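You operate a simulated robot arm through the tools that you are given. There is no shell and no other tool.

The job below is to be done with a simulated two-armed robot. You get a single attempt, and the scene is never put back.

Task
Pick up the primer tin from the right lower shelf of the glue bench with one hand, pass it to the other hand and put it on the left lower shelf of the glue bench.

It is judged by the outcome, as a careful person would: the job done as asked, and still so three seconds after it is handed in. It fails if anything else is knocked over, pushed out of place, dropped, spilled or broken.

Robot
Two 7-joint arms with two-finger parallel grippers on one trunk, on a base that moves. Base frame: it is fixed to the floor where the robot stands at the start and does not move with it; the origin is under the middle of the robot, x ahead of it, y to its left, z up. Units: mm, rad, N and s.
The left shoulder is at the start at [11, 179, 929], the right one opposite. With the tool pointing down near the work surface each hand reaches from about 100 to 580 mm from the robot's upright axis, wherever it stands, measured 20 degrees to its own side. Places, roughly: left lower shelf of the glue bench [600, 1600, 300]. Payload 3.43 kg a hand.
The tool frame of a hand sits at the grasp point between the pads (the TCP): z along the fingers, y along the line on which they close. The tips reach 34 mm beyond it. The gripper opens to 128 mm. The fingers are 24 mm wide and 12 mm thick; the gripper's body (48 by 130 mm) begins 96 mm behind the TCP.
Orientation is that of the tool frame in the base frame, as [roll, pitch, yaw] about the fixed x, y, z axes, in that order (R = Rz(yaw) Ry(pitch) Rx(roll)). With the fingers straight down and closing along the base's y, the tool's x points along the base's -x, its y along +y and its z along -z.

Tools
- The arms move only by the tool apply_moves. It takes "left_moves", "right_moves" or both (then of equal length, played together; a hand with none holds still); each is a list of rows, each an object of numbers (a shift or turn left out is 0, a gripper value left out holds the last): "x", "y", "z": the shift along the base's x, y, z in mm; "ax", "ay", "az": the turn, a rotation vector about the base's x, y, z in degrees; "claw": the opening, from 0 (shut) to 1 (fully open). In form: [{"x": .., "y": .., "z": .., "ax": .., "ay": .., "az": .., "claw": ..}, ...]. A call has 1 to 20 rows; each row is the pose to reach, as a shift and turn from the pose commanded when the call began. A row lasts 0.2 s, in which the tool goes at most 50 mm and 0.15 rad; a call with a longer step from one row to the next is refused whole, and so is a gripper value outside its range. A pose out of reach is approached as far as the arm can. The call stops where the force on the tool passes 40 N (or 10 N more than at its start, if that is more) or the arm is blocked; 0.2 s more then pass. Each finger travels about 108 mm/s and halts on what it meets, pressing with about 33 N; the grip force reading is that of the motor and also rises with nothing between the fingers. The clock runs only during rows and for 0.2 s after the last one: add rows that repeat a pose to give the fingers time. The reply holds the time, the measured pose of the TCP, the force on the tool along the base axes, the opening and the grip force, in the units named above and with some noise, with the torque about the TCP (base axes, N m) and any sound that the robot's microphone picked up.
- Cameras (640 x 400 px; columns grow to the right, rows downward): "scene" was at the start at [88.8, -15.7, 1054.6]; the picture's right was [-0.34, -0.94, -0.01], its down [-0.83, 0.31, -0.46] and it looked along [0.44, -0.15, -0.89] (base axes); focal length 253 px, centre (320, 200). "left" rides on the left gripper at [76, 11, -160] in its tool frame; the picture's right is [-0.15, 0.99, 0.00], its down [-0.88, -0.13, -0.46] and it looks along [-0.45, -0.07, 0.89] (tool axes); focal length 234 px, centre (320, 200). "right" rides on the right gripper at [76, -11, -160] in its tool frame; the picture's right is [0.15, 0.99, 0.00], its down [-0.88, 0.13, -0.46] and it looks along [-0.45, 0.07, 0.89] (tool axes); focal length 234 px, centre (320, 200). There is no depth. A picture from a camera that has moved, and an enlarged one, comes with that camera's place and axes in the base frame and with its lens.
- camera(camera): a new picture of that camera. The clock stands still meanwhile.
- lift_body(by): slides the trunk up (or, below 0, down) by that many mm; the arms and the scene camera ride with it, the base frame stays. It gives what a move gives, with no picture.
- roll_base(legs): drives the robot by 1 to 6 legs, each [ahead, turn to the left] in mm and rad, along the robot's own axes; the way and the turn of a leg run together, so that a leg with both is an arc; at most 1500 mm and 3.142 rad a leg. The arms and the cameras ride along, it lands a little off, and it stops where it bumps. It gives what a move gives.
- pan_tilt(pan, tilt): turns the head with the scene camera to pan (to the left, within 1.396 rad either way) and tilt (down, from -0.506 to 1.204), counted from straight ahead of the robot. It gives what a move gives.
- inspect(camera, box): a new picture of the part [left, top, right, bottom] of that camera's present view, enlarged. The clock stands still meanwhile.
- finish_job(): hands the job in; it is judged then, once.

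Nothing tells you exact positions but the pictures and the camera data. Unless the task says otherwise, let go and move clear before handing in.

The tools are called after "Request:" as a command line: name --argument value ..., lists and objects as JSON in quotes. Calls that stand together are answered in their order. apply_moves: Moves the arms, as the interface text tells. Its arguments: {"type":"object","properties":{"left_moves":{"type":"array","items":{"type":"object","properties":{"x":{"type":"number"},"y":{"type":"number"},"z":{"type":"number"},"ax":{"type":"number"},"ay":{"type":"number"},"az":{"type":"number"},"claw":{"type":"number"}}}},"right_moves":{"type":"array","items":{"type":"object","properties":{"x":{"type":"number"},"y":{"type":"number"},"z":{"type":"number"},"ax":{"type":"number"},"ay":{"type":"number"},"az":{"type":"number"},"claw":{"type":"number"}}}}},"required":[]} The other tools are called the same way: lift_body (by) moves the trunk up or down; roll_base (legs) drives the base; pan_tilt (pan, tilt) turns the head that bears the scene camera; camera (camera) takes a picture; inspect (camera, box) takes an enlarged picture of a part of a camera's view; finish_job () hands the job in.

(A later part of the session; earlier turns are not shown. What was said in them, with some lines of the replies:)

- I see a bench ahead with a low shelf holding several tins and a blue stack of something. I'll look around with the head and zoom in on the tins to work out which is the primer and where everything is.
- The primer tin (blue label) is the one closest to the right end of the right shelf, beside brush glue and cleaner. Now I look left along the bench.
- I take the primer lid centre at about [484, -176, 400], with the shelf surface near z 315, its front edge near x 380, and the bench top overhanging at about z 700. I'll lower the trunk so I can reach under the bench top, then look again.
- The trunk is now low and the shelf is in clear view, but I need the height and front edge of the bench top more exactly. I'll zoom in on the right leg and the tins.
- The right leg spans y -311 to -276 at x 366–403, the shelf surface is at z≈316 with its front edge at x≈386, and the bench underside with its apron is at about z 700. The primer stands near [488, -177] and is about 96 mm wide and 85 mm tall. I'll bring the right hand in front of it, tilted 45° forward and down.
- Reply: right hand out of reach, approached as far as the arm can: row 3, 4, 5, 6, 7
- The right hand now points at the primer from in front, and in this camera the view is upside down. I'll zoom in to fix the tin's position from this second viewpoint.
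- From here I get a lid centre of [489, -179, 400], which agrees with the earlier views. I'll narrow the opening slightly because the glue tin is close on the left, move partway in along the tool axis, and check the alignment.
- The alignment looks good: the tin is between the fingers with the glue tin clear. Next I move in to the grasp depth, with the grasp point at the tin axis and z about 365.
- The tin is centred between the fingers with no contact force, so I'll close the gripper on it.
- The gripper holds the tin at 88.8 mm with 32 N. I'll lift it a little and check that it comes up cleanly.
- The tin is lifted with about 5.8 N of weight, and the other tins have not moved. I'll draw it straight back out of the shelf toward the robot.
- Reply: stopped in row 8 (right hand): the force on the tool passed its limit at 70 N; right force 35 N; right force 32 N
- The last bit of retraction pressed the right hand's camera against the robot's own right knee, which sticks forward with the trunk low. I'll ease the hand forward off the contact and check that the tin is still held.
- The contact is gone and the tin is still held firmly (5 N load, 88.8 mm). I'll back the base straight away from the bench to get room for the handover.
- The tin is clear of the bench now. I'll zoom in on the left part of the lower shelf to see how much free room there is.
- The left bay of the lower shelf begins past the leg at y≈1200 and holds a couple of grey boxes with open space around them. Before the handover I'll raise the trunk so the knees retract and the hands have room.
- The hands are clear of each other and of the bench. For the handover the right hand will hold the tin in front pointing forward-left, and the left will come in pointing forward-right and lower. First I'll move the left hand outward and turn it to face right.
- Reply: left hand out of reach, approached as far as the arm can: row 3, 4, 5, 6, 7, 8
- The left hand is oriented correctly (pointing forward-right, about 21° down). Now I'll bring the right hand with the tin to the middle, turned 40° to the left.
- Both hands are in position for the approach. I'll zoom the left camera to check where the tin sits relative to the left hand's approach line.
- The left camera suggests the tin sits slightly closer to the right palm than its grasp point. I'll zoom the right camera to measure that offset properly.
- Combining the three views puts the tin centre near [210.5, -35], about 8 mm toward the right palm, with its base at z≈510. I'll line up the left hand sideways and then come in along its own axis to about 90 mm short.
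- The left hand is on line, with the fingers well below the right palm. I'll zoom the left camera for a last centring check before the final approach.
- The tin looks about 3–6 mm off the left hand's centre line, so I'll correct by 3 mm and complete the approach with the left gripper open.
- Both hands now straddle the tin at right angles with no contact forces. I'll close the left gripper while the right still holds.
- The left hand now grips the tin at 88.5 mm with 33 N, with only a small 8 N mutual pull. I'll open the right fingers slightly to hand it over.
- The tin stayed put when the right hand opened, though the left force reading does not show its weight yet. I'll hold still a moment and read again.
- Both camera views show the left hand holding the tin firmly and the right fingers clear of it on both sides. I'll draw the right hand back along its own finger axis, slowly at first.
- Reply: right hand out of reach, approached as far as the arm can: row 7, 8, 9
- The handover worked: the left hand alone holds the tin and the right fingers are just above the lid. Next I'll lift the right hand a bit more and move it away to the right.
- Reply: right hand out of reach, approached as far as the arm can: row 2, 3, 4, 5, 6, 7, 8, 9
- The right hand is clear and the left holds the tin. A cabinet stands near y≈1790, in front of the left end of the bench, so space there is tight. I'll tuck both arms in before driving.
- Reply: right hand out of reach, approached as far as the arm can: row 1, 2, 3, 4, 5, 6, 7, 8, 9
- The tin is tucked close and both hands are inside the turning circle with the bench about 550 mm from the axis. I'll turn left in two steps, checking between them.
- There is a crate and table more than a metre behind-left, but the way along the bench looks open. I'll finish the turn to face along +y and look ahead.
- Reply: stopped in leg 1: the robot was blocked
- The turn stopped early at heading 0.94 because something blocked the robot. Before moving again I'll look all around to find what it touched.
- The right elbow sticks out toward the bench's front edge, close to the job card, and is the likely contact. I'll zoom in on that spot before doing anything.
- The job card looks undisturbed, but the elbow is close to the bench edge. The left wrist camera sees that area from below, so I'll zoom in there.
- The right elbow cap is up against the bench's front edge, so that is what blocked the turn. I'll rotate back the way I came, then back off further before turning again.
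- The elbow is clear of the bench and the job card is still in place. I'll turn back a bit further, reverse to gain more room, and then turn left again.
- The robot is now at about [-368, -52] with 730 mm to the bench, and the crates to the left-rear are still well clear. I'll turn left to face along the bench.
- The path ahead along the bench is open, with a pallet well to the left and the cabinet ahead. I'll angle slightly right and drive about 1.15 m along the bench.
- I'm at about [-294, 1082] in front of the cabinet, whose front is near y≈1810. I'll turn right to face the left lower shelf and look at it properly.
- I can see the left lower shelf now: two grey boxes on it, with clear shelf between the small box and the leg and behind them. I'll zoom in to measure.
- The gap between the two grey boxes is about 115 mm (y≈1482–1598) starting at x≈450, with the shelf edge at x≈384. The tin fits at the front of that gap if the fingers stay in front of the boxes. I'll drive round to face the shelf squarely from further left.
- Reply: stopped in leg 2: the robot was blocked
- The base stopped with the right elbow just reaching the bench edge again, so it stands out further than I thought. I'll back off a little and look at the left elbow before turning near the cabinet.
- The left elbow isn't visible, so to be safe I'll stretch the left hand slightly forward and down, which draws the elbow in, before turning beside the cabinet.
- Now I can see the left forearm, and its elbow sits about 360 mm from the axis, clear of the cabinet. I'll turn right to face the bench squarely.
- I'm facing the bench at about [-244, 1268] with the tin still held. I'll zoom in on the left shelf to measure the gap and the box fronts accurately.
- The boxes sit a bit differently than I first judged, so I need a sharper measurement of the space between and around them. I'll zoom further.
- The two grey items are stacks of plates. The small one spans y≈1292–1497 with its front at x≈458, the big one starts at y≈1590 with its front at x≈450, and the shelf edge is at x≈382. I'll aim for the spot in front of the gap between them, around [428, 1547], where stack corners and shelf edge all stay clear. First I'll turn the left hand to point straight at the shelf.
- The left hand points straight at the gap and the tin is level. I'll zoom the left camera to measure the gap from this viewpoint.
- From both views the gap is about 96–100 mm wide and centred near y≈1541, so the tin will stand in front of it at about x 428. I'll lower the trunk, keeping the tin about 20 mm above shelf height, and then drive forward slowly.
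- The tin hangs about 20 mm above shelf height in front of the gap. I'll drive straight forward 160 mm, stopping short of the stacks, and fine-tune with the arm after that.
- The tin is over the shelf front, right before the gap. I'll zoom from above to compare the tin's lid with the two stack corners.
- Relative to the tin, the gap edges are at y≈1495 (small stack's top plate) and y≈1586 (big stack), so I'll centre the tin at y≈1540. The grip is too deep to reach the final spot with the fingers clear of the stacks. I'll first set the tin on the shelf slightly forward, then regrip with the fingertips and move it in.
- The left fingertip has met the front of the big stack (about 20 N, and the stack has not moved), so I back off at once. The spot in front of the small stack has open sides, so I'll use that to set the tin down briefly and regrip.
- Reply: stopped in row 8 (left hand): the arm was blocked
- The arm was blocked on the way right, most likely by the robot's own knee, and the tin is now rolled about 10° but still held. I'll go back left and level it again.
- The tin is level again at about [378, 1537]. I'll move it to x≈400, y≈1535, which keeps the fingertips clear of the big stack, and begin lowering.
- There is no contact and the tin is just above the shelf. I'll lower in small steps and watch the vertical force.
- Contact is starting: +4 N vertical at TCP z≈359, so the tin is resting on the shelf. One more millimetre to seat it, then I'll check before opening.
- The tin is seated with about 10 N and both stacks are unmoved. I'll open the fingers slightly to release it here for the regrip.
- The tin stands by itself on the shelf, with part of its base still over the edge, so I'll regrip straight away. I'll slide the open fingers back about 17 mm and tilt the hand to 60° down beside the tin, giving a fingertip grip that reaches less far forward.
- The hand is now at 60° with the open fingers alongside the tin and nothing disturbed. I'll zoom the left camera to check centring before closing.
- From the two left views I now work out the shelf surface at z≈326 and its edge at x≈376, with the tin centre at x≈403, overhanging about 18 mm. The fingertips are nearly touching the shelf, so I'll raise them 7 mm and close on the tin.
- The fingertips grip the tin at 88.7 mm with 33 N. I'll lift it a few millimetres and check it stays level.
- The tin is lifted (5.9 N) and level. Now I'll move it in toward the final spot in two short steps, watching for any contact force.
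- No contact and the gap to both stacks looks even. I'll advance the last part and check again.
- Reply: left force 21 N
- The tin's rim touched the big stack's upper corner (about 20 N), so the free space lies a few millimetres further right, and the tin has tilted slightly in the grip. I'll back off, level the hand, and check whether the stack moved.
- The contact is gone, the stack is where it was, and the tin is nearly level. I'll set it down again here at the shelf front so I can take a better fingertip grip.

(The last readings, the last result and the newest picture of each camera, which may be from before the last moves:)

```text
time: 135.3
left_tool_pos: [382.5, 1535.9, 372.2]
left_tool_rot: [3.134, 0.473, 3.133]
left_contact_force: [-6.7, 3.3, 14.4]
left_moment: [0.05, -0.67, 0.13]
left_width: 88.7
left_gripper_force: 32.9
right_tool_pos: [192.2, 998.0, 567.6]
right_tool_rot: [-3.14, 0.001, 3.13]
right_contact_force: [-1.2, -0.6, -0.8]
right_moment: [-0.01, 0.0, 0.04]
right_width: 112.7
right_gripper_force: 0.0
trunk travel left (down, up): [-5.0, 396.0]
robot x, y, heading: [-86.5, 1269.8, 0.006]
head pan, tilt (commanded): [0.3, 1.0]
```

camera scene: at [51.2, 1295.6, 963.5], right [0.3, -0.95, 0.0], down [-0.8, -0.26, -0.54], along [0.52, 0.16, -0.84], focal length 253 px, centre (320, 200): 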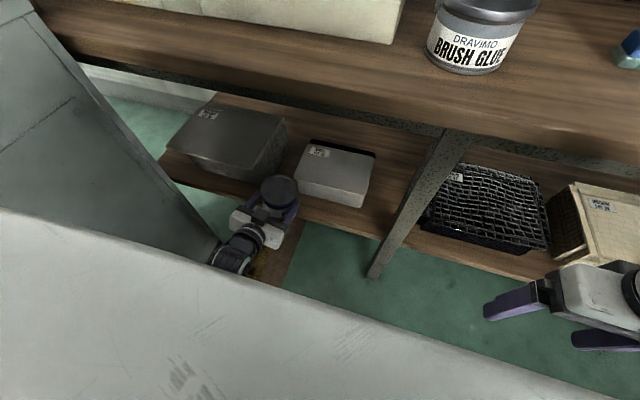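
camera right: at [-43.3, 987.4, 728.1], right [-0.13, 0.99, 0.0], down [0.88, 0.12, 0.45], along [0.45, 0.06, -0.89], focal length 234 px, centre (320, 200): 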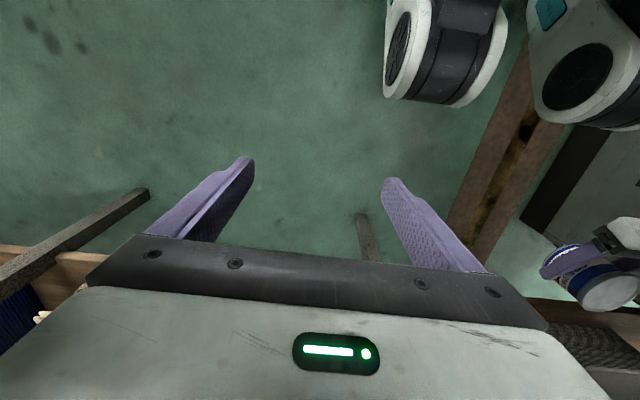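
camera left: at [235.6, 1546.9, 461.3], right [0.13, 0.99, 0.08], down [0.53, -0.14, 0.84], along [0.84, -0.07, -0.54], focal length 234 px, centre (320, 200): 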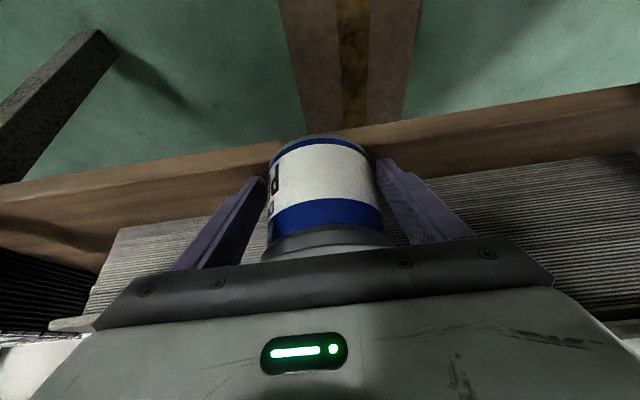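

The tin is seated again (14 N). I'll open the fingers and look at where it sits relative to the hand.

Request:
apply_moves --left_moves '[{"claw": 0.72}, {"claw": 0.76}, {"claw": 0.77}, {"claw": 0.77}]'

Request:
inspect --camera "left" --box '[160, 110, 480, 270]'

Request:
inspect --camera "scene" --box '[200, 120, 360, 240]'

```text
time: 136.3
left_tool_pos: [381.8, 1535.7, 369.2]
left_tool_rot: [3.135, 0.47, 3.133]
left_contact_force: [-0.3, -0.4, 0.3]
left_moment: [0.01, -0.03, -0.02]
left_width: 98.7
left_gripper_force: 0.1
right_tool_pos: [192.0, 999.8, 568.6]
right_tool_rot: [-3.139, -0.002, 3.13]
right_contact_force: [0.3, -0.3, -0.6]
right_moment: [0.01, -0.01, 0.0]
right_width: 112.4
right_gripper_force: 0.1
trunk travel left (down, up): [-5.0, 396.0]
robot x, y, heading: [-86.3, 1271.5, 0.0]
head pan, tilt (commanded): [0.3, 1.0]
```

```text
2.00 times, centred on (320, 190) of left
camera zoom: at [240.8, 1545.9, 476.6], right [0.14, 0.99, 0.07], down [0.58, -0.14, 0.8], along [0.8, -0.07, -0.59], focal length 468 px, centre (320, 220)
```

zoom: 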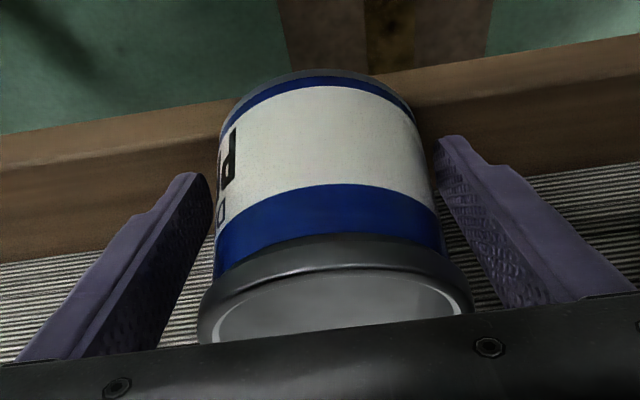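

```text
3.33 times, centred on (280, 180) of scene
camera zoom: at [51.2, 1293.8, 964.1], right [0.3, -0.95, 0.0], down [-0.8, -0.25, -0.54], along [0.52, 0.16, -0.84], focal length 844 px, centre (453, 267)
```

zoom: 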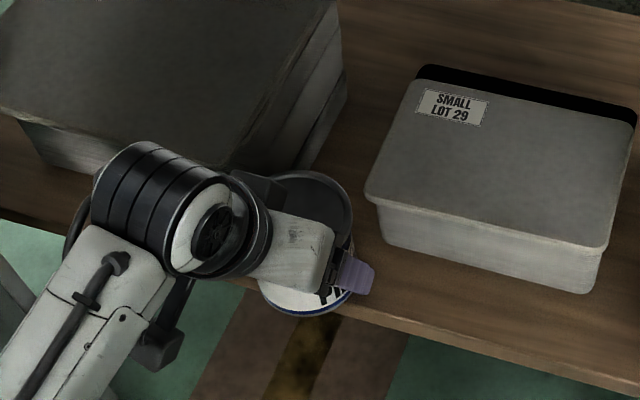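

The tin is standing on the shelf again with its centre near x≈398 and the edge at x≈381. I'll shift back 3.5 mm for the fingertip grip, close, and lift.

Request:
apply_moves --left_moves '[{"x": -2, "y": -0.5}, {"x": -3.5, "y": -1}, {"x": -3.5, "y": -1, "claw": 0.7}, {"x": -3.5, "y": -1, "claw": 0.0}, {"x": -3.5, "y": -1, "claw": 0.0}, {"x": -3.5, "y": -1, "claw": 0.0}, {"x": -3.5, "y": -1, "z": 3}, {"x": -3.5, "y": -1, "z": 7}, {"x": -3.5, "y": -1, "z": 10}, {"x": -3.5, "y": -1, "z": 10}]'

Request:
inspect --camera "left" --box '[160, 110, 480, 270]'

Request:
pan_tilt --pan -0.1 --tilt 0.9

Request:
camera --camera "scene"

```text
time: 138.5
left_tool_pos: [377.4, 1534.5, 378.8]
left_tool_rot: [3.135, 0.469, 3.132]
left_contact_force: [-0.5, -1.1, -4.6]
left_moment: [0.0, 0.1, 0.01]
left_width: 88.7
left_gripper_force: 33.0
right_tool_pos: [192.2, 999.1, 567.3]
right_tool_rot: [-3.138, -0.002, 3.129]
right_contact_force: [1.4, -0.3, -0.2]
right_moment: [0.02, 0.03, -0.01]
right_width: 112.6
right_gripper_force: 0.1
trunk travel left (down, up): [-5.0, 396.0]
robot x, y, heading: [-84.5, 1268.6, 0.003]
head pan, tilt (commanded): [0.3, 1.0]
```

```text
2.00 times, centred on (320, 190) of left
camera zoom: at [236.5, 1545.1, 486.3], right [0.14, 0.99, 0.07], down [0.58, -0.14, 0.8], along [0.8, -0.07, -0.59], focal length 468 px, centre (320, 220)
```

zoom: 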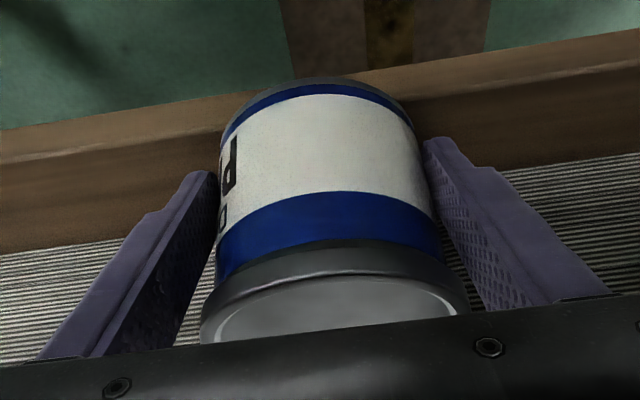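

```text
time: 139.3
left_tool_pos: [376.9, 1534.3, 379.1]
left_tool_rot: [3.137, 0.468, 3.133]
left_contact_force: [0.3, 0.7, -5.3]
left_moment: [0.0, 0.14, 0.0]
left_width: 88.8
left_gripper_force: 33.0
right_tool_pos: [191.9, 998.4, 567.4]
right_tool_rot: [-3.139, -0.001, 3.129]
right_contact_force: [0.4, 1.0, 0.1]
right_moment: [-0.01, 0.0, -0.02]
right_width: 112.4
right_gripper_force: 0.0
trunk travel left (down, up): [-5.0, 396.0]
robot x, y, heading: [-86.7, 1273.7, 0.004]
head pan, tilt (commanded): [-0.099, 0.901]
```

```text
taken
camera scene: at [60.3, 1266.0, 971.3], right [-0.09, -1.0, 0.0], down [-0.78, 0.07, -0.62], along [0.62, -0.06, -0.78], focal length 253 px, centre (320, 200)
```

scene: 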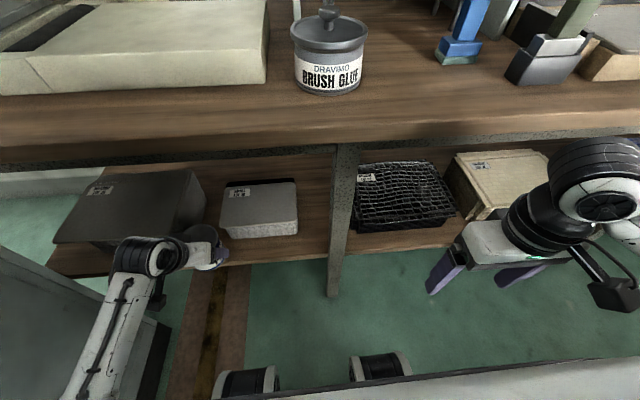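

The tin is gripped and lifted again (about 5 N). I'll zoom from this more sideways angle to judge the clearance to both stacks.

Request:
inspect --camera "scene" --box '[120, 160, 320, 285]'

Request:
pan_tilt --pan -0.6 --tilt 0.8

Request:
camera --camera "scene"

```text
3.20 times, centred on (220, 222) of scene
camera zoom: at [60.3, 1266.0, 971.3], right [-0.09, -1.0, 0.0], down [-0.78, 0.07, -0.62], along [0.62, -0.06, -0.78], focal length 810 px, centre (640, 128)
```

zoom: 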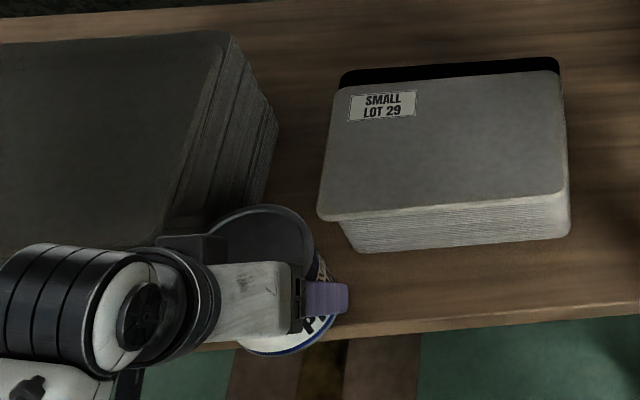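

```text
time: 140.3
left_tool_pos: [377.0, 1534.0, 378.4]
left_tool_rot: [3.137, 0.47, 3.134]
left_contact_force: [-0.9, -0.1, -5.2]
left_moment: [0.02, 0.11, 0.01]
left_width: 88.9
left_gripper_force: 33.5
right_tool_pos: [191.7, 999.9, 568.1]
right_tool_rot: [-3.137, -0.002, 3.13]
right_contact_force: [0.8, -0.2, -0.6]
right_moment: [0.0, 0.01, 0.01]
right_width: 112.8
right_gripper_force: 0.1
trunk travel left (down, up): [-5.0, 396.0]
robot x, y, heading: [-85.6, 1268.6, 0.004]
head pan, tilt (commanded): [-0.6, 0.799]
```

```text
taken
camera scene: at [52.0, 1227.9, 979.2], right [-0.56, -0.83, 0.0], down [-0.59, 0.4, -0.7], along [0.58, -0.39, -0.72], focal length 253 px, centre (320, 200)
```

scene: 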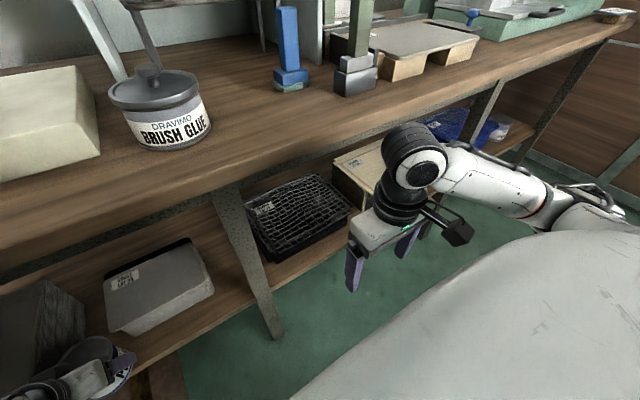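

This view shows the free width between the stacks at lid height is only about 80 mm, so the tin has to stand in front of them. Before committing I'll look at the other candidate area, beside the leg to the right of the small stack.

Request:
inspect --camera "scene" --box '[80, 160, 360, 340]'

Request:
inspect --camera "scene" --box '[180, 190, 300, 340]'

```text
2.22 times, centred on (220, 250) of scene
camera zoom: at [52.0, 1227.9, 979.2], right [-0.56, -0.83, 0.0], down [-0.59, 0.4, -0.7], along [0.58, -0.39, -0.72], focal length 563 px, centre (542, 89)
```

zoom: 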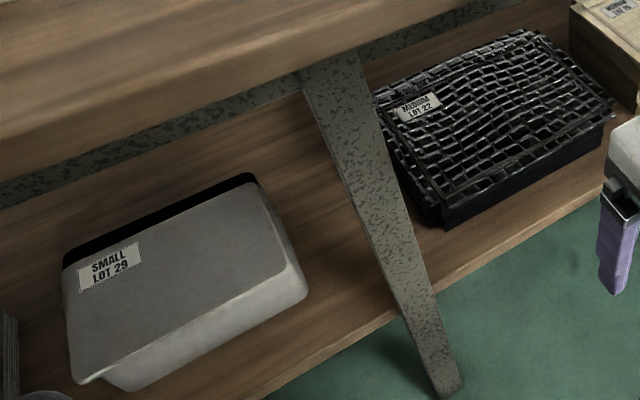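

```text
2.67 times, centred on (240, 265) of scene
camera zoom: at [52.0, 1227.9, 979.2], right [-0.56, -0.83, 0.0], down [-0.59, 0.4, -0.7], along [0.58, -0.39, -0.72], focal length 675 px, centre (533, 27)
```

zoom: 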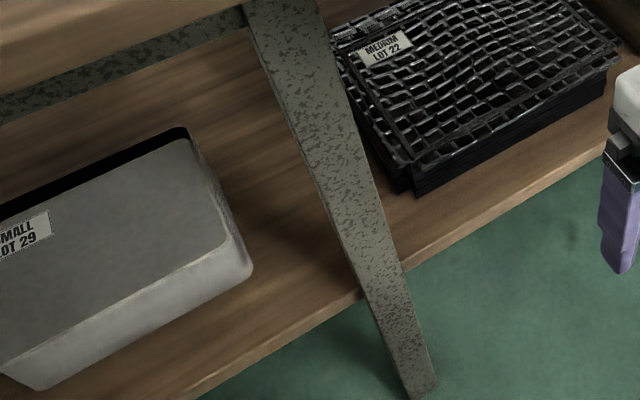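

The gap beside the leg is too tight for the hand to reach without brushing the leg or the small stack, so the spot in front of the two stacks is the better one. I'll move in centred at y≈1536, low over the shelf and in small steps, watching for the first touch.

Request:
apply_moves --left_moves '[{"x": 3, "y": 1}, {"x": 7, "y": 2, "z": -2}, {"x": 11, "y": 2, "z": -4}, {"x": 15, "y": 2, "z": -5}, {"x": 18, "y": 2, "z": -5}, {"x": 18, "y": 2, "z": -5}]'

Request:
apply_moves --left_moves '[{"x": 1}, {"x": 2}, {"x": 2}]'

Request:
pan_tilt --pan -0.1 --tilt 0.9

Request:
inspect --camera "scene" --box '[160, 190, 280, 270]'

Request:
inspect --camera "left" --box '[160, 110, 480, 270]'

```text
time: 141.7
left_tool_pos: [397.2, 1534.7, 374.2]
left_tool_rot: [3.135, 0.471, 3.134]
left_contact_force: [0.4, -0.9, -5.0]
left_moment: [-0.02, 0.08, 0.02]
left_width: 88.7
left_gripper_force: 32.5
right_tool_pos: [192.0, 998.5, 567.6]
right_tool_rot: [-3.139, -0.003, 3.129]
right_contact_force: [-0.6, -0.1, 0.0]
right_moment: [0.03, 0.0, 0.01]
right_width: 112.5
right_gripper_force: 0.2
trunk travel left (down, up): [-5.0, 396.0]
robot x, y, heading: [-83.2, 1271.5, 0.008]
head pan, tilt (commanded): [-0.6, 0.799]
```

```text
time: 142.5
left_tool_pos: [399.1, 1535.9, 374.2]
left_tool_rot: [3.136, 0.47, 3.134]
left_contact_force: [0.3, -0.2, -5.4]
left_moment: [0.01, 0.12, 0.01]
left_width: 88.8
left_gripper_force: 33.2
right_tool_pos: [192.5, 1000.4, 568.3]
right_tool_rot: [-3.138, -0.001, 3.129]
right_contact_force: [0.4, 0.3, 0.4]
right_moment: [-0.02, 0.01, 0.0]
right_width: 112.7
right_gripper_force: 0.1
trunk travel left (down, up): [-5.0, 396.0]
robot x, y, heading: [-81.3, 1269.7, 0.005]
head pan, tilt (commanded): [-0.6, 0.799]
```

```text
time: 143.4
left_tool_pos: [399.5, 1534.9, 372.7]
left_tool_rot: [3.137, 0.471, 3.132]
left_contact_force: [-0.4, 1.0, -6.4]
left_moment: [-0.02, 0.09, -0.01]
left_width: 88.4
left_gripper_force: 32.8
right_tool_pos: [192.4, 999.3, 568.7]
right_tool_rot: [-3.137, -0.001, 3.13]
right_contact_force: [-0.1, -0.7, 0.0]
right_moment: [-0.01, -0.04, 0.0]
right_width: 112.7
right_gripper_force: 0.0
trunk travel left (down, up): [-5.0, 396.0]
robot x, y, heading: [-89.8, 1271.3, 0.01]
head pan, tilt (commanded): [-0.099, 0.901]
```

```text
5.00 times, centred on (220, 230) of scene
camera zoom: at [60.3, 1265.9, 971.3], right [-0.09, -1.0, 0.0], down [-0.78, 0.07, -0.62], along [0.62, -0.06, -0.78], focal length 1266 px, centre (820, 50)
```

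zoom: 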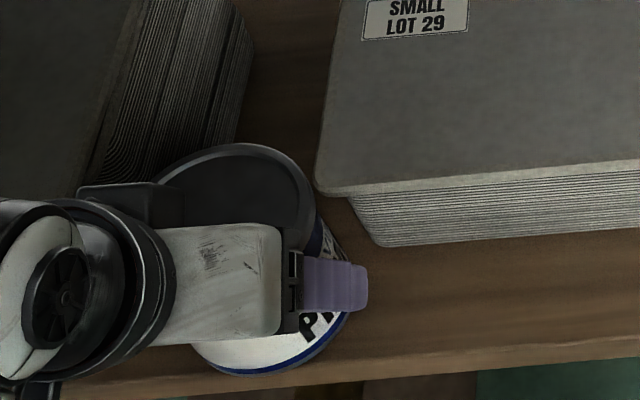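

```text
2.00 times, centred on (320, 190) of left
camera zoom: at [257.0, 1546.7, 481.5], right [0.14, 0.99, 0.07], down [0.58, -0.14, 0.8], along [0.8, -0.07, -0.59], focal length 468 px, centre (320, 220)
```

zoom: 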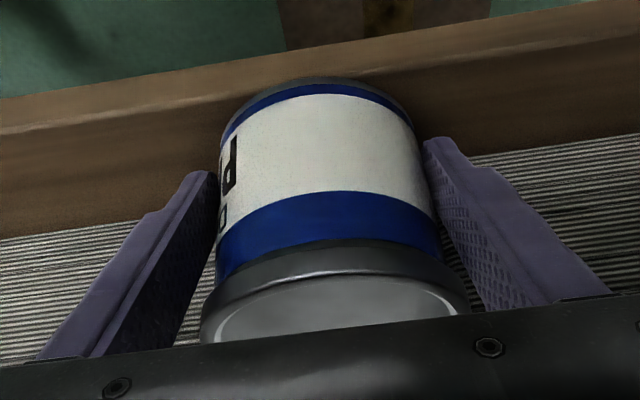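

No contact, and from above the tin's base looks nearly flush with the shelf's front edge. I'll zoom tighter on the base and the edge.

Request:
inspect --camera "scene" --box '[190, 230, 270, 280]'

Request:
inspect --camera "scene" --box '[180, 200, 250, 245]'

Request:
inspect --camera "left" --box '[240, 110, 400, 210]'

```text
8.00 times, centred on (230, 255) of scene
camera zoom: at [60.3, 1265.9, 971.3], right [-0.09, -1.0, 0.0], down [-0.78, 0.07, -0.62], along [0.62, -0.06, -0.78], focal length 2026 px, centre (1040, -240)
```

zoom: 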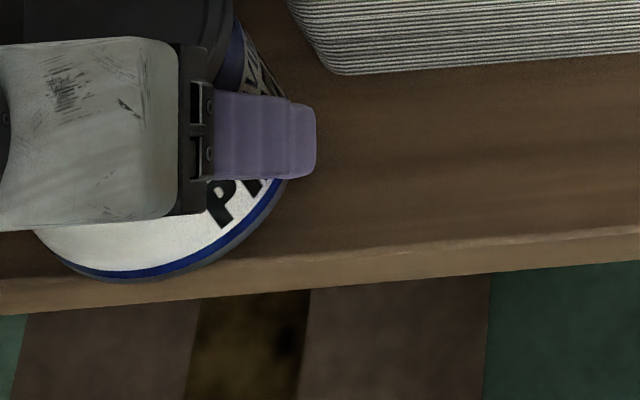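

```text
8.89 times, centred on (215, 222) of scene
camera zoom: at [60.3, 1265.9, 971.3], right [-0.09, -1.0, 0.0], down [-0.78, 0.07, -0.62], along [0.62, -0.06, -0.78], focal length 2251 px, centre (1253, 0)
```

zoom: 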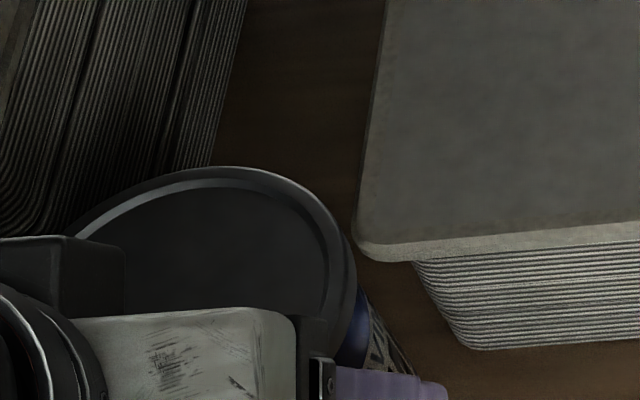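

```text
4.00 times, centred on (320, 160) of left
camera zoom: at [257.0, 1546.7, 481.5], right [0.14, 0.99, 0.07], down [0.58, -0.14, 0.8], along [0.8, -0.07, -0.59], focal length 937 px, centre (320, 360)
```

zoom: 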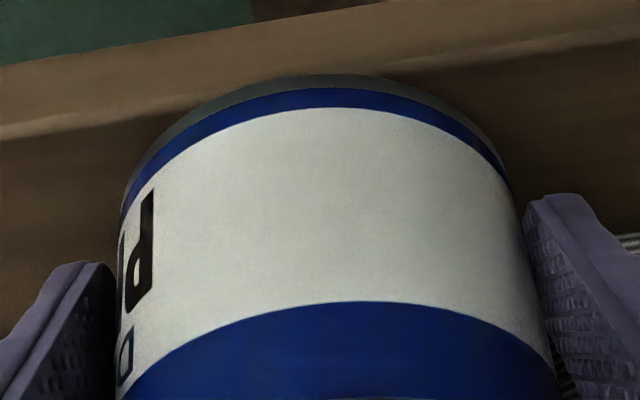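

The view confirms the tin is a couple of millimetres clear of both stacks, with only about 6 mm of its base past the shelf edge and its centre nearly 40 mm inside. That is as far in as it can go without touching them. Now I'll lower it gently onto the shelf.

Request:
apply_moves --left_moves '[{"z": -1}, {"z": -2}, {"z": -2}]'

Request:
apply_moves --left_moves '[{"z": -0.7}, {"z": -1.5}, {"z": -1.5}]'

Request:
apply_moves --left_moves '[{"z": -0.5}, {"z": -1}, {"z": -1}]'

```text
time: 144.2
left_tool_pos: [397.5, 1536.0, 371.7]
left_tool_rot: [3.136, 0.469, 3.133]
left_contact_force: [-0.7, -0.5, -5.0]
left_moment: [-0.04, 0.11, 0.03]
left_width: 88.6
left_gripper_force: 32.4
right_tool_pos: [192.0, 999.1, 566.5]
right_tool_rot: [-3.137, -0.001, 3.13]
right_contact_force: [1.2, 0.5, 0.9]
right_moment: [0.03, -0.04, 0.01]
right_width: 112.7
right_gripper_force: 0.0
trunk travel left (down, up): [-5.0, 396.0]
robot x, y, heading: [-83.3, 1269.6, 0.008]
head pan, tilt (commanded): [-0.099, 0.901]
```

```text
time: 145.0
left_tool_pos: [398.4, 1534.4, 370.2]
left_tool_rot: [3.136, 0.469, 3.132]
left_contact_force: [0.4, -0.1, -6.3]
left_moment: [0.02, 0.1, 0.01]
left_width: 89.0
left_gripper_force: 33.8
right_tool_pos: [192.8, 998.9, 567.1]
right_tool_rot: [-3.137, -0.001, 3.13]
right_contact_force: [0.0, 0.6, -0.2]
right_moment: [0.0, 0.01, 0.0]
right_width: 112.8
right_gripper_force: 0.1
trunk travel left (down, up): [-5.0, 396.0]
robot x, y, heading: [-87.5, 1267.4, 0.005]
head pan, tilt (commanded): [-0.099, 0.901]
```

```text
time: 145.8
left_tool_pos: [398.2, 1535.4, 370.5]
left_tool_rot: [3.137, 0.469, 3.133]
left_contact_force: [-0.6, 0.2, -5.7]
left_moment: [0.03, 0.11, 0.02]
left_width: 88.6
left_gripper_force: 33.0
right_tool_pos: [191.6, 998.3, 567.5]
right_tool_rot: [-3.138, -0.002, 3.128]
right_contact_force: [-0.4, -0.3, 0.0]
right_moment: [0.0, 0.0, -0.02]
right_width: 112.6
right_gripper_force: 0.1
trunk travel left (down, up): [-5.0, 396.0]
robot x, y, heading: [-84.3, 1269.4, 0.006]
head pan, tilt (commanded): [-0.099, 0.901]
```

No contact with the shelf yet. I'll keep lowering in one-millimetre steps.

Request:
apply_moves --left_moves '[{"z": -0.5}, {"z": -1}, {"z": -1}]'

Request:
apply_moves --left_moves '[{"z": -0.5}, {"z": -1}, {"z": -1}]'

```text
time: 146.6
left_tool_pos: [399.1, 1535.6, 370.5]
left_tool_rot: [3.136, 0.47, 3.132]
left_contact_force: [-2.9, -0.5, 3.0]
left_moment: [0.27, 0.25, 0.13]
left_width: 88.7
left_gripper_force: 33.3
right_tool_pos: [191.9, 998.9, 567.3]
right_tool_rot: [-3.14, 0.0, 3.129]
right_contact_force: [0.3, -0.2, -0.2]
right_moment: [0.01, 0.0, -0.01]
right_width: 112.7
right_gripper_force: 0.1
trunk travel left (down, up): [-5.0, 396.0]
robot x, y, heading: [-84.4, 1266.9, 0.006]
head pan, tilt (commanded): [-0.099, 0.901]
```

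```text
time: 147.4
left_tool_pos: [399.9, 1535.8, 369.4]
left_tool_rot: [3.136, 0.471, 3.132]
left_contact_force: [-6.6, 0.5, 9.8]
left_moment: [0.14, 0.63, 0.05]
left_width: 88.7
left_gripper_force: 33.4
right_tool_pos: [191.2, 999.0, 566.8]
right_tool_rot: [-3.139, -0.001, 3.13]
right_contact_force: [0.5, 0.5, 0.4]
right_moment: [0.05, 0.02, 0.02]
right_width: 112.4
right_gripper_force: 0.0
trunk travel left (down, up): [-5.0, 396.0]
robot x, y, heading: [-83.4, 1268.1, 0.005]
head pan, tilt (commanded): [-0.099, 0.901]
```

The tin is on the shelf now (+10 N net). I'll take one look at the clearances before releasing.

Request:
inspect --camera "scene" --box '[160, 190, 280, 280]'

Request:
inspect --camera "left" --box '[160, 110, 480, 270]'

```text
4.44 times, centred on (220, 235) of scene
camera zoom: at [59.4, 1265.5, 971.6], right [-0.09, -1.0, 0.0], down [-0.78, 0.07, -0.62], along [0.62, -0.06, -0.78], focal length 1125 px, centre (764, 44)
```

zoom: 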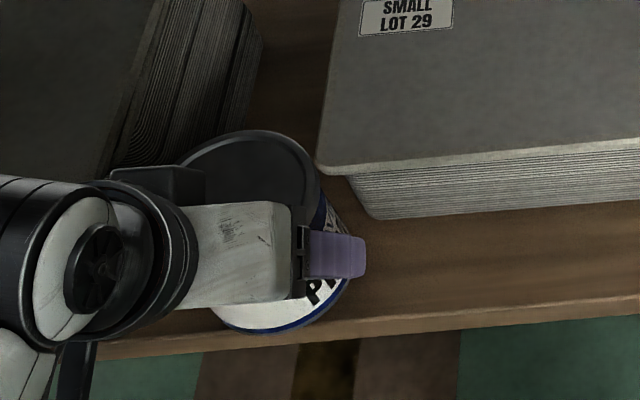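

```text
2.00 times, centred on (320, 190) of left
camera zoom: at [257.8, 1546.4, 476.9], right [0.14, 0.99, 0.07], down [0.58, -0.14, 0.81], along [0.81, -0.07, -0.59], focal length 468 px, centre (320, 220)
```

zoom: 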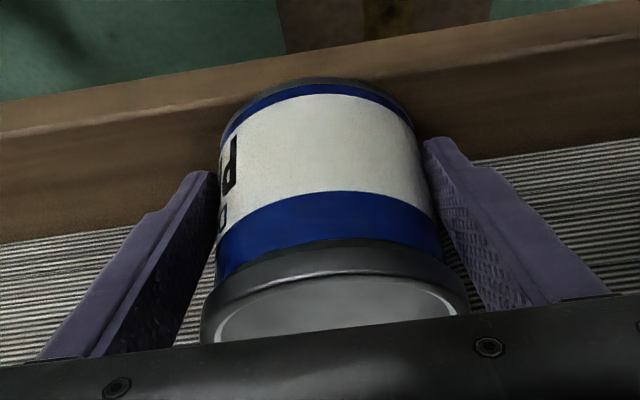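

The clearances look fine on both sides. I'll open the fingers just enough to release the tin.

Request:
apply_moves --left_moves '[{"claw": 0.73}, {"claw": 0.77}, {"claw": 0.79}, {"claw": 0.79}]'

Request:
inspect --camera "left" --box '[160, 110, 480, 270]'

Request:
inspect --camera "scene" --box '[160, 190, 280, 280]'

```text
time: 148.4
left_tool_pos: [397.9, 1535.0, 368.6]
left_tool_rot: [3.135, 0.469, 3.131]
left_contact_force: [0.1, 0.1, -0.8]
left_moment: [0.0, 0.0, 0.0]
left_width: 100.9
left_gripper_force: 0.0
right_tool_pos: [192.1, 999.3, 567.6]
right_tool_rot: [-3.139, -0.003, 3.129]
right_contact_force: [-0.3, 0.0, -0.7]
right_moment: [0.03, -0.03, -0.01]
right_width: 112.6
right_gripper_force: 0.0
trunk travel left (down, up): [-5.0, 396.0]
robot x, y, heading: [-86.5, 1271.4, 0.009]
head pan, tilt (commanded): [-0.099, 0.901]
```

```text
2.00 times, centred on (320, 190) of left
camera zoom: at [257.8, 1546.2, 476.1], right [0.14, 0.99, 0.07], down [0.58, -0.14, 0.8], along [0.8, -0.07, -0.59], focal length 468 px, centre (320, 220)
```

zoom: 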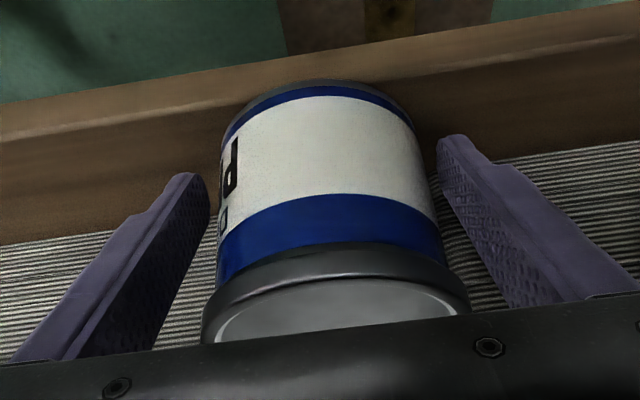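

```text
4.44 times, centred on (220, 235) of scene
camera zoom: at [60.0, 1265.8, 971.3], right [-0.09, -1.0, 0.0], down [-0.78, 0.07, -0.62], along [0.62, -0.06, -0.78], focal length 1125 px, centre (764, 44)
```

zoom: 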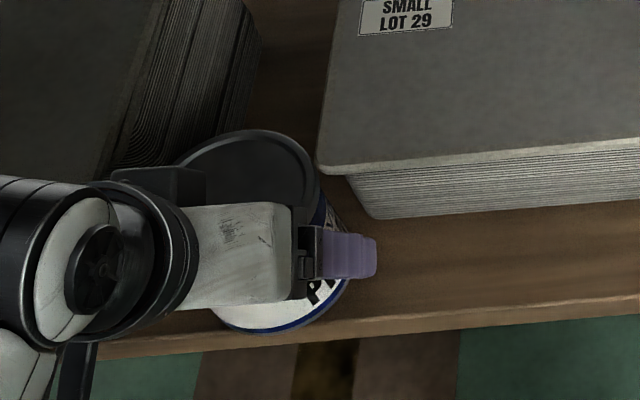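

The tin stands freely and the fingers are clear on both sides. I'll withdraw the hand straight back from it.

Request:
apply_moves --left_moves '[{"x": -3}, {"x": -8}, {"x": -15}, {"x": -24}, {"x": -34}, {"x": -45}, {"x": -56}, {"x": -68}, {"x": -75}, {"x": -75}]'

Request:
camera --camera "left"

Request:
inspect --camera "scene" --box '[120, 160, 320, 285]'

```text
time: 150.6
left_tool_pos: [323.2, 1535.7, 366.2]
left_tool_rot: [3.133, 0.471, 3.133]
left_contact_force: [0.2, -0.2, 0.5]
left_moment: [-0.01, 0.01, -0.01]
left_width: 101.0
left_gripper_force: 0.1
right_tool_pos: [191.5, 999.3, 566.0]
right_tool_rot: [-3.139, -0.002, 3.13]
right_contact_force: [0.8, 0.7, -1.0]
right_moment: [0.0, 0.07, 0.01]
right_width: 112.8
right_gripper_force: 0.0
trunk travel left (down, up): [-5.0, 396.0]
robot x, y, heading: [-86.9, 1268.8, 0.006]
head pan, tilt (commanded): [-0.099, 0.901]
```

```text
taken
camera left: at [182.3, 1547.0, 474.0], right [0.14, 0.99, 0.07], down [0.58, -0.14, 0.8], along [0.8, -0.07, -0.59], focal length 234 px, centre (320, 200)
```

left: 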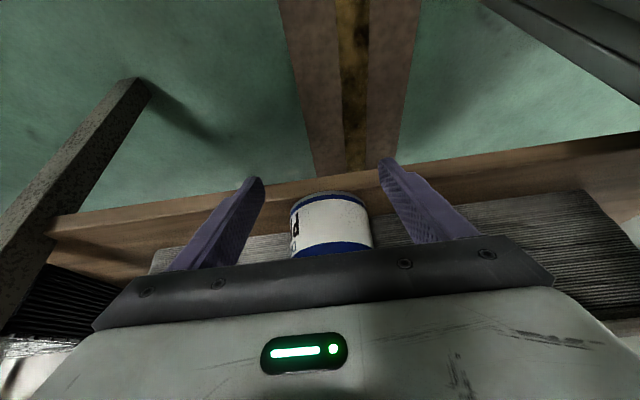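

```text
3.20 times, centred on (220, 222) of scene
camera zoom: at [60.0, 1265.8, 971.3], right [-0.09, -1.0, 0.0], down [-0.78, 0.07, -0.62], along [0.62, -0.06, -0.78], focal length 810 px, centre (640, 128)
```

zoom: 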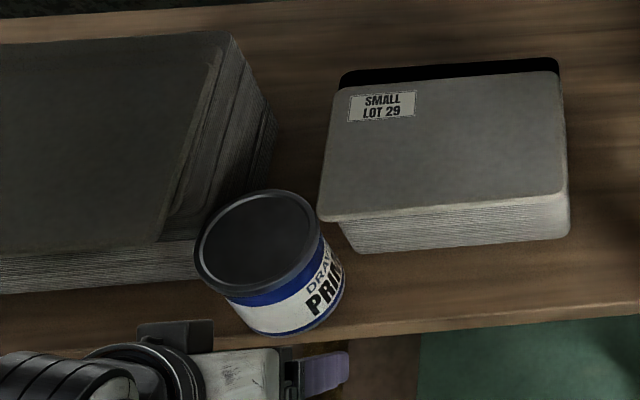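

The tin stands upright on the left lower shelf and both stacks are exactly where they were. I'll back the hand off further and check how well the base is supported.

Request:
inspect --camera "scene" --box '[170, 210, 250, 270]'

Request:
inspect --camera "left" --box '[260, 160, 400, 250]'

```text
6.67 times, centred on (210, 240) of scene
camera zoom: at [60.0, 1265.8, 971.3], right [-0.09, -1.0, 0.0], down [-0.78, 0.07, -0.62], along [0.62, -0.06, -0.78], focal length 1688 px, centre (1053, -67)
```

zoom: 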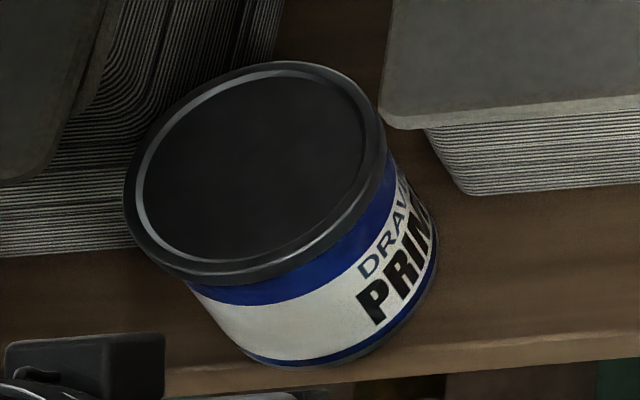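

```text
4.44 times, centred on (330, 205) of left
camera zoom: at [182.3, 1547.0, 474.0], right [0.14, 0.99, 0.07], down [0.58, -0.14, 0.8], along [0.8, -0.07, -0.59], focal length 1041 px, centre (276, 178)
```

zoom: 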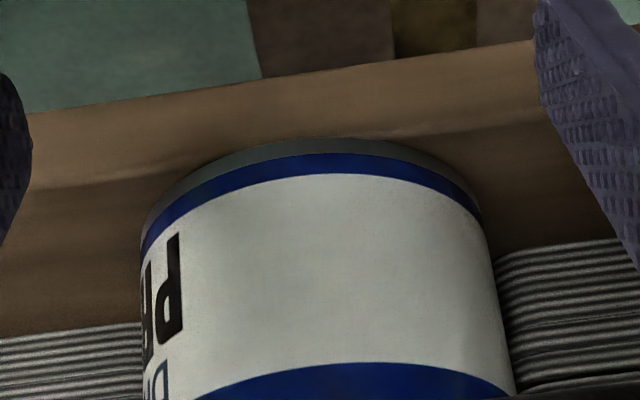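

The base is essentially flush with the shelf edge, within 2–3 mm, and the tin is upright and stable. I'll back the robot straight away so the arms are well clear, then do a last check.

Request:
roll_base --legs '[[-150, 0]]'

Request:
pan_tilt --pan 0.3 --tilt 0.75

Request:
camera --camera "scene"

Request:
inspect --camera "scene" --box '[200, 150, 440, 310]'

Request:
camera --camera "left"

```text
time: 152.0
left_tool_pos: [173.6, 1533.0, 367.2]
left_tool_rot: [3.136, 0.47, 3.129]
left_contact_force: [0.1, 0.3, -1.0]
left_moment: [-0.02, 0.0, -0.01]
left_width: 101.2
left_gripper_force: 0.0
right_tool_pos: [40.7, 997.1, 567.2]
right_tool_rot: [-3.14, -0.003, 3.127]
right_contact_force: [0.2, 0.1, -0.2]
right_moment: [0.02, -0.01, -0.03]
right_width: 112.5
right_gripper_force: 0.0
trunk travel left (down, up): [-5.0, 396.0]
robot x, y, heading: [-237.8, 1271.3, 0.001]
head pan, tilt (commanded): [-0.099, 0.901]
```

```text
time: 152.9
left_tool_pos: [173.6, 1535.3, 366.6]
left_tool_rot: [3.135, 0.469, 3.13]
left_contact_force: [0.7, -0.4, -0.3]
left_moment: [0.02, 0.01, 0.03]
left_width: 101.1
left_gripper_force: 0.1
right_tool_pos: [41.9, 998.7, 567.0]
right_tool_rot: [-3.141, -0.003, 3.126]
right_contact_force: [-0.5, 0.7, 0.5]
right_moment: [0.05, -0.02, 0.0]
right_width: 112.7
right_gripper_force: 0.1
trunk travel left (down, up): [-5.0, 396.0]
robot x, y, heading: [-234.2, 1266.2, -0.003]
head pan, tilt (commanded): [0.3, 0.75]
```

```text
taken
camera scene: at [-86.3, 1296.6, 983.2], right [0.3, -0.95, 0.0], down [-0.65, -0.2, -0.73], along [0.7, 0.22, -0.68], focal length 253 px, centre (320, 200)
```

scene: 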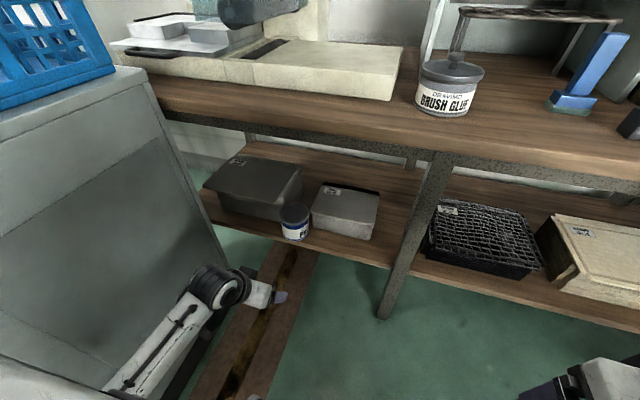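

```text
2.50 times, centred on (320, 230) of scene
camera zoom: at [-86.3, 1296.6, 983.2], right [0.3, -0.95, 0.0], down [-0.65, -0.2, -0.73], along [0.7, 0.22, -0.68], focal length 633 px, centre (320, 125)
```

zoom: 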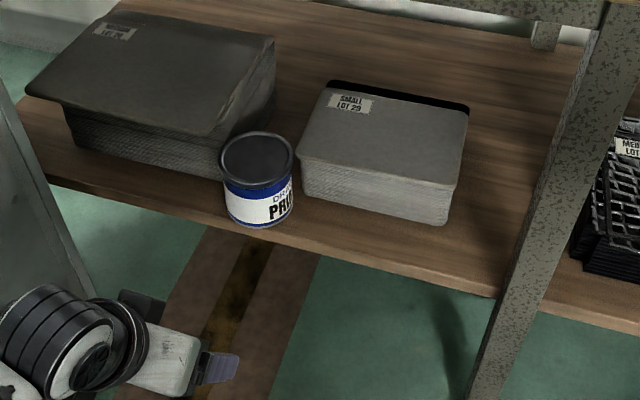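

```text
taken
camera left: at [33.2, 1545.4, 474.0], right [0.14, 0.99, 0.07], down [0.58, -0.14, 0.8], along [0.8, -0.07, -0.59], focal length 234 px, centre (320, 200)
```

left: 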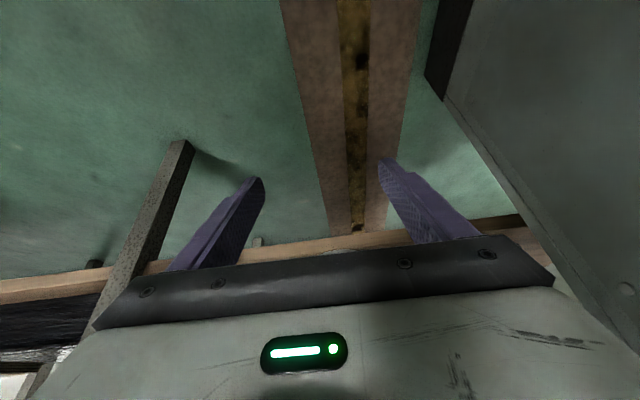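

The primer tin stands upright on the left lower shelf in front of the two plate stacks. The stacks, the tins and everything on the bench look undisturbed, and both hands are empty and clear. The job is done, so I'm handing it in.

Request:
finish_job

```text
The job is handed in.
```

The primer tin is upright on the left lower shelf of the glue bench, released, with both hands well clear. The job has been handed in.

- **Handover:** The right hand picked the tin up from the right lower shelf and passed it to the left hand in mid-air. The left hand put it down.
- **Where it stands:** It is near the front of the shelf, just in front of the gap between the two plate stacks. The space between the stacks was too narrow for it. By my measurement its base overhangs the shelf edge by about 2–3 mm; its centre is well inside.
- **Regripping:** I set the tin down at the front of the left shelf twice to take a shorter fingertip grip before the final placement.
- **Contacts on the way:**
    - A left fingertip and the tin's rim each lightly touched the big stack (about 20 N). Before-and-after pictures show it did not move.
    - While driving, the right elbow appears to have touched the bench front edge twice. Nothing on the bench looked moved.
    - Arm parts twice met the robot's own knees, as far as I could tell. The second time the tin tilted about 10° in the grip, and I levelled it again.
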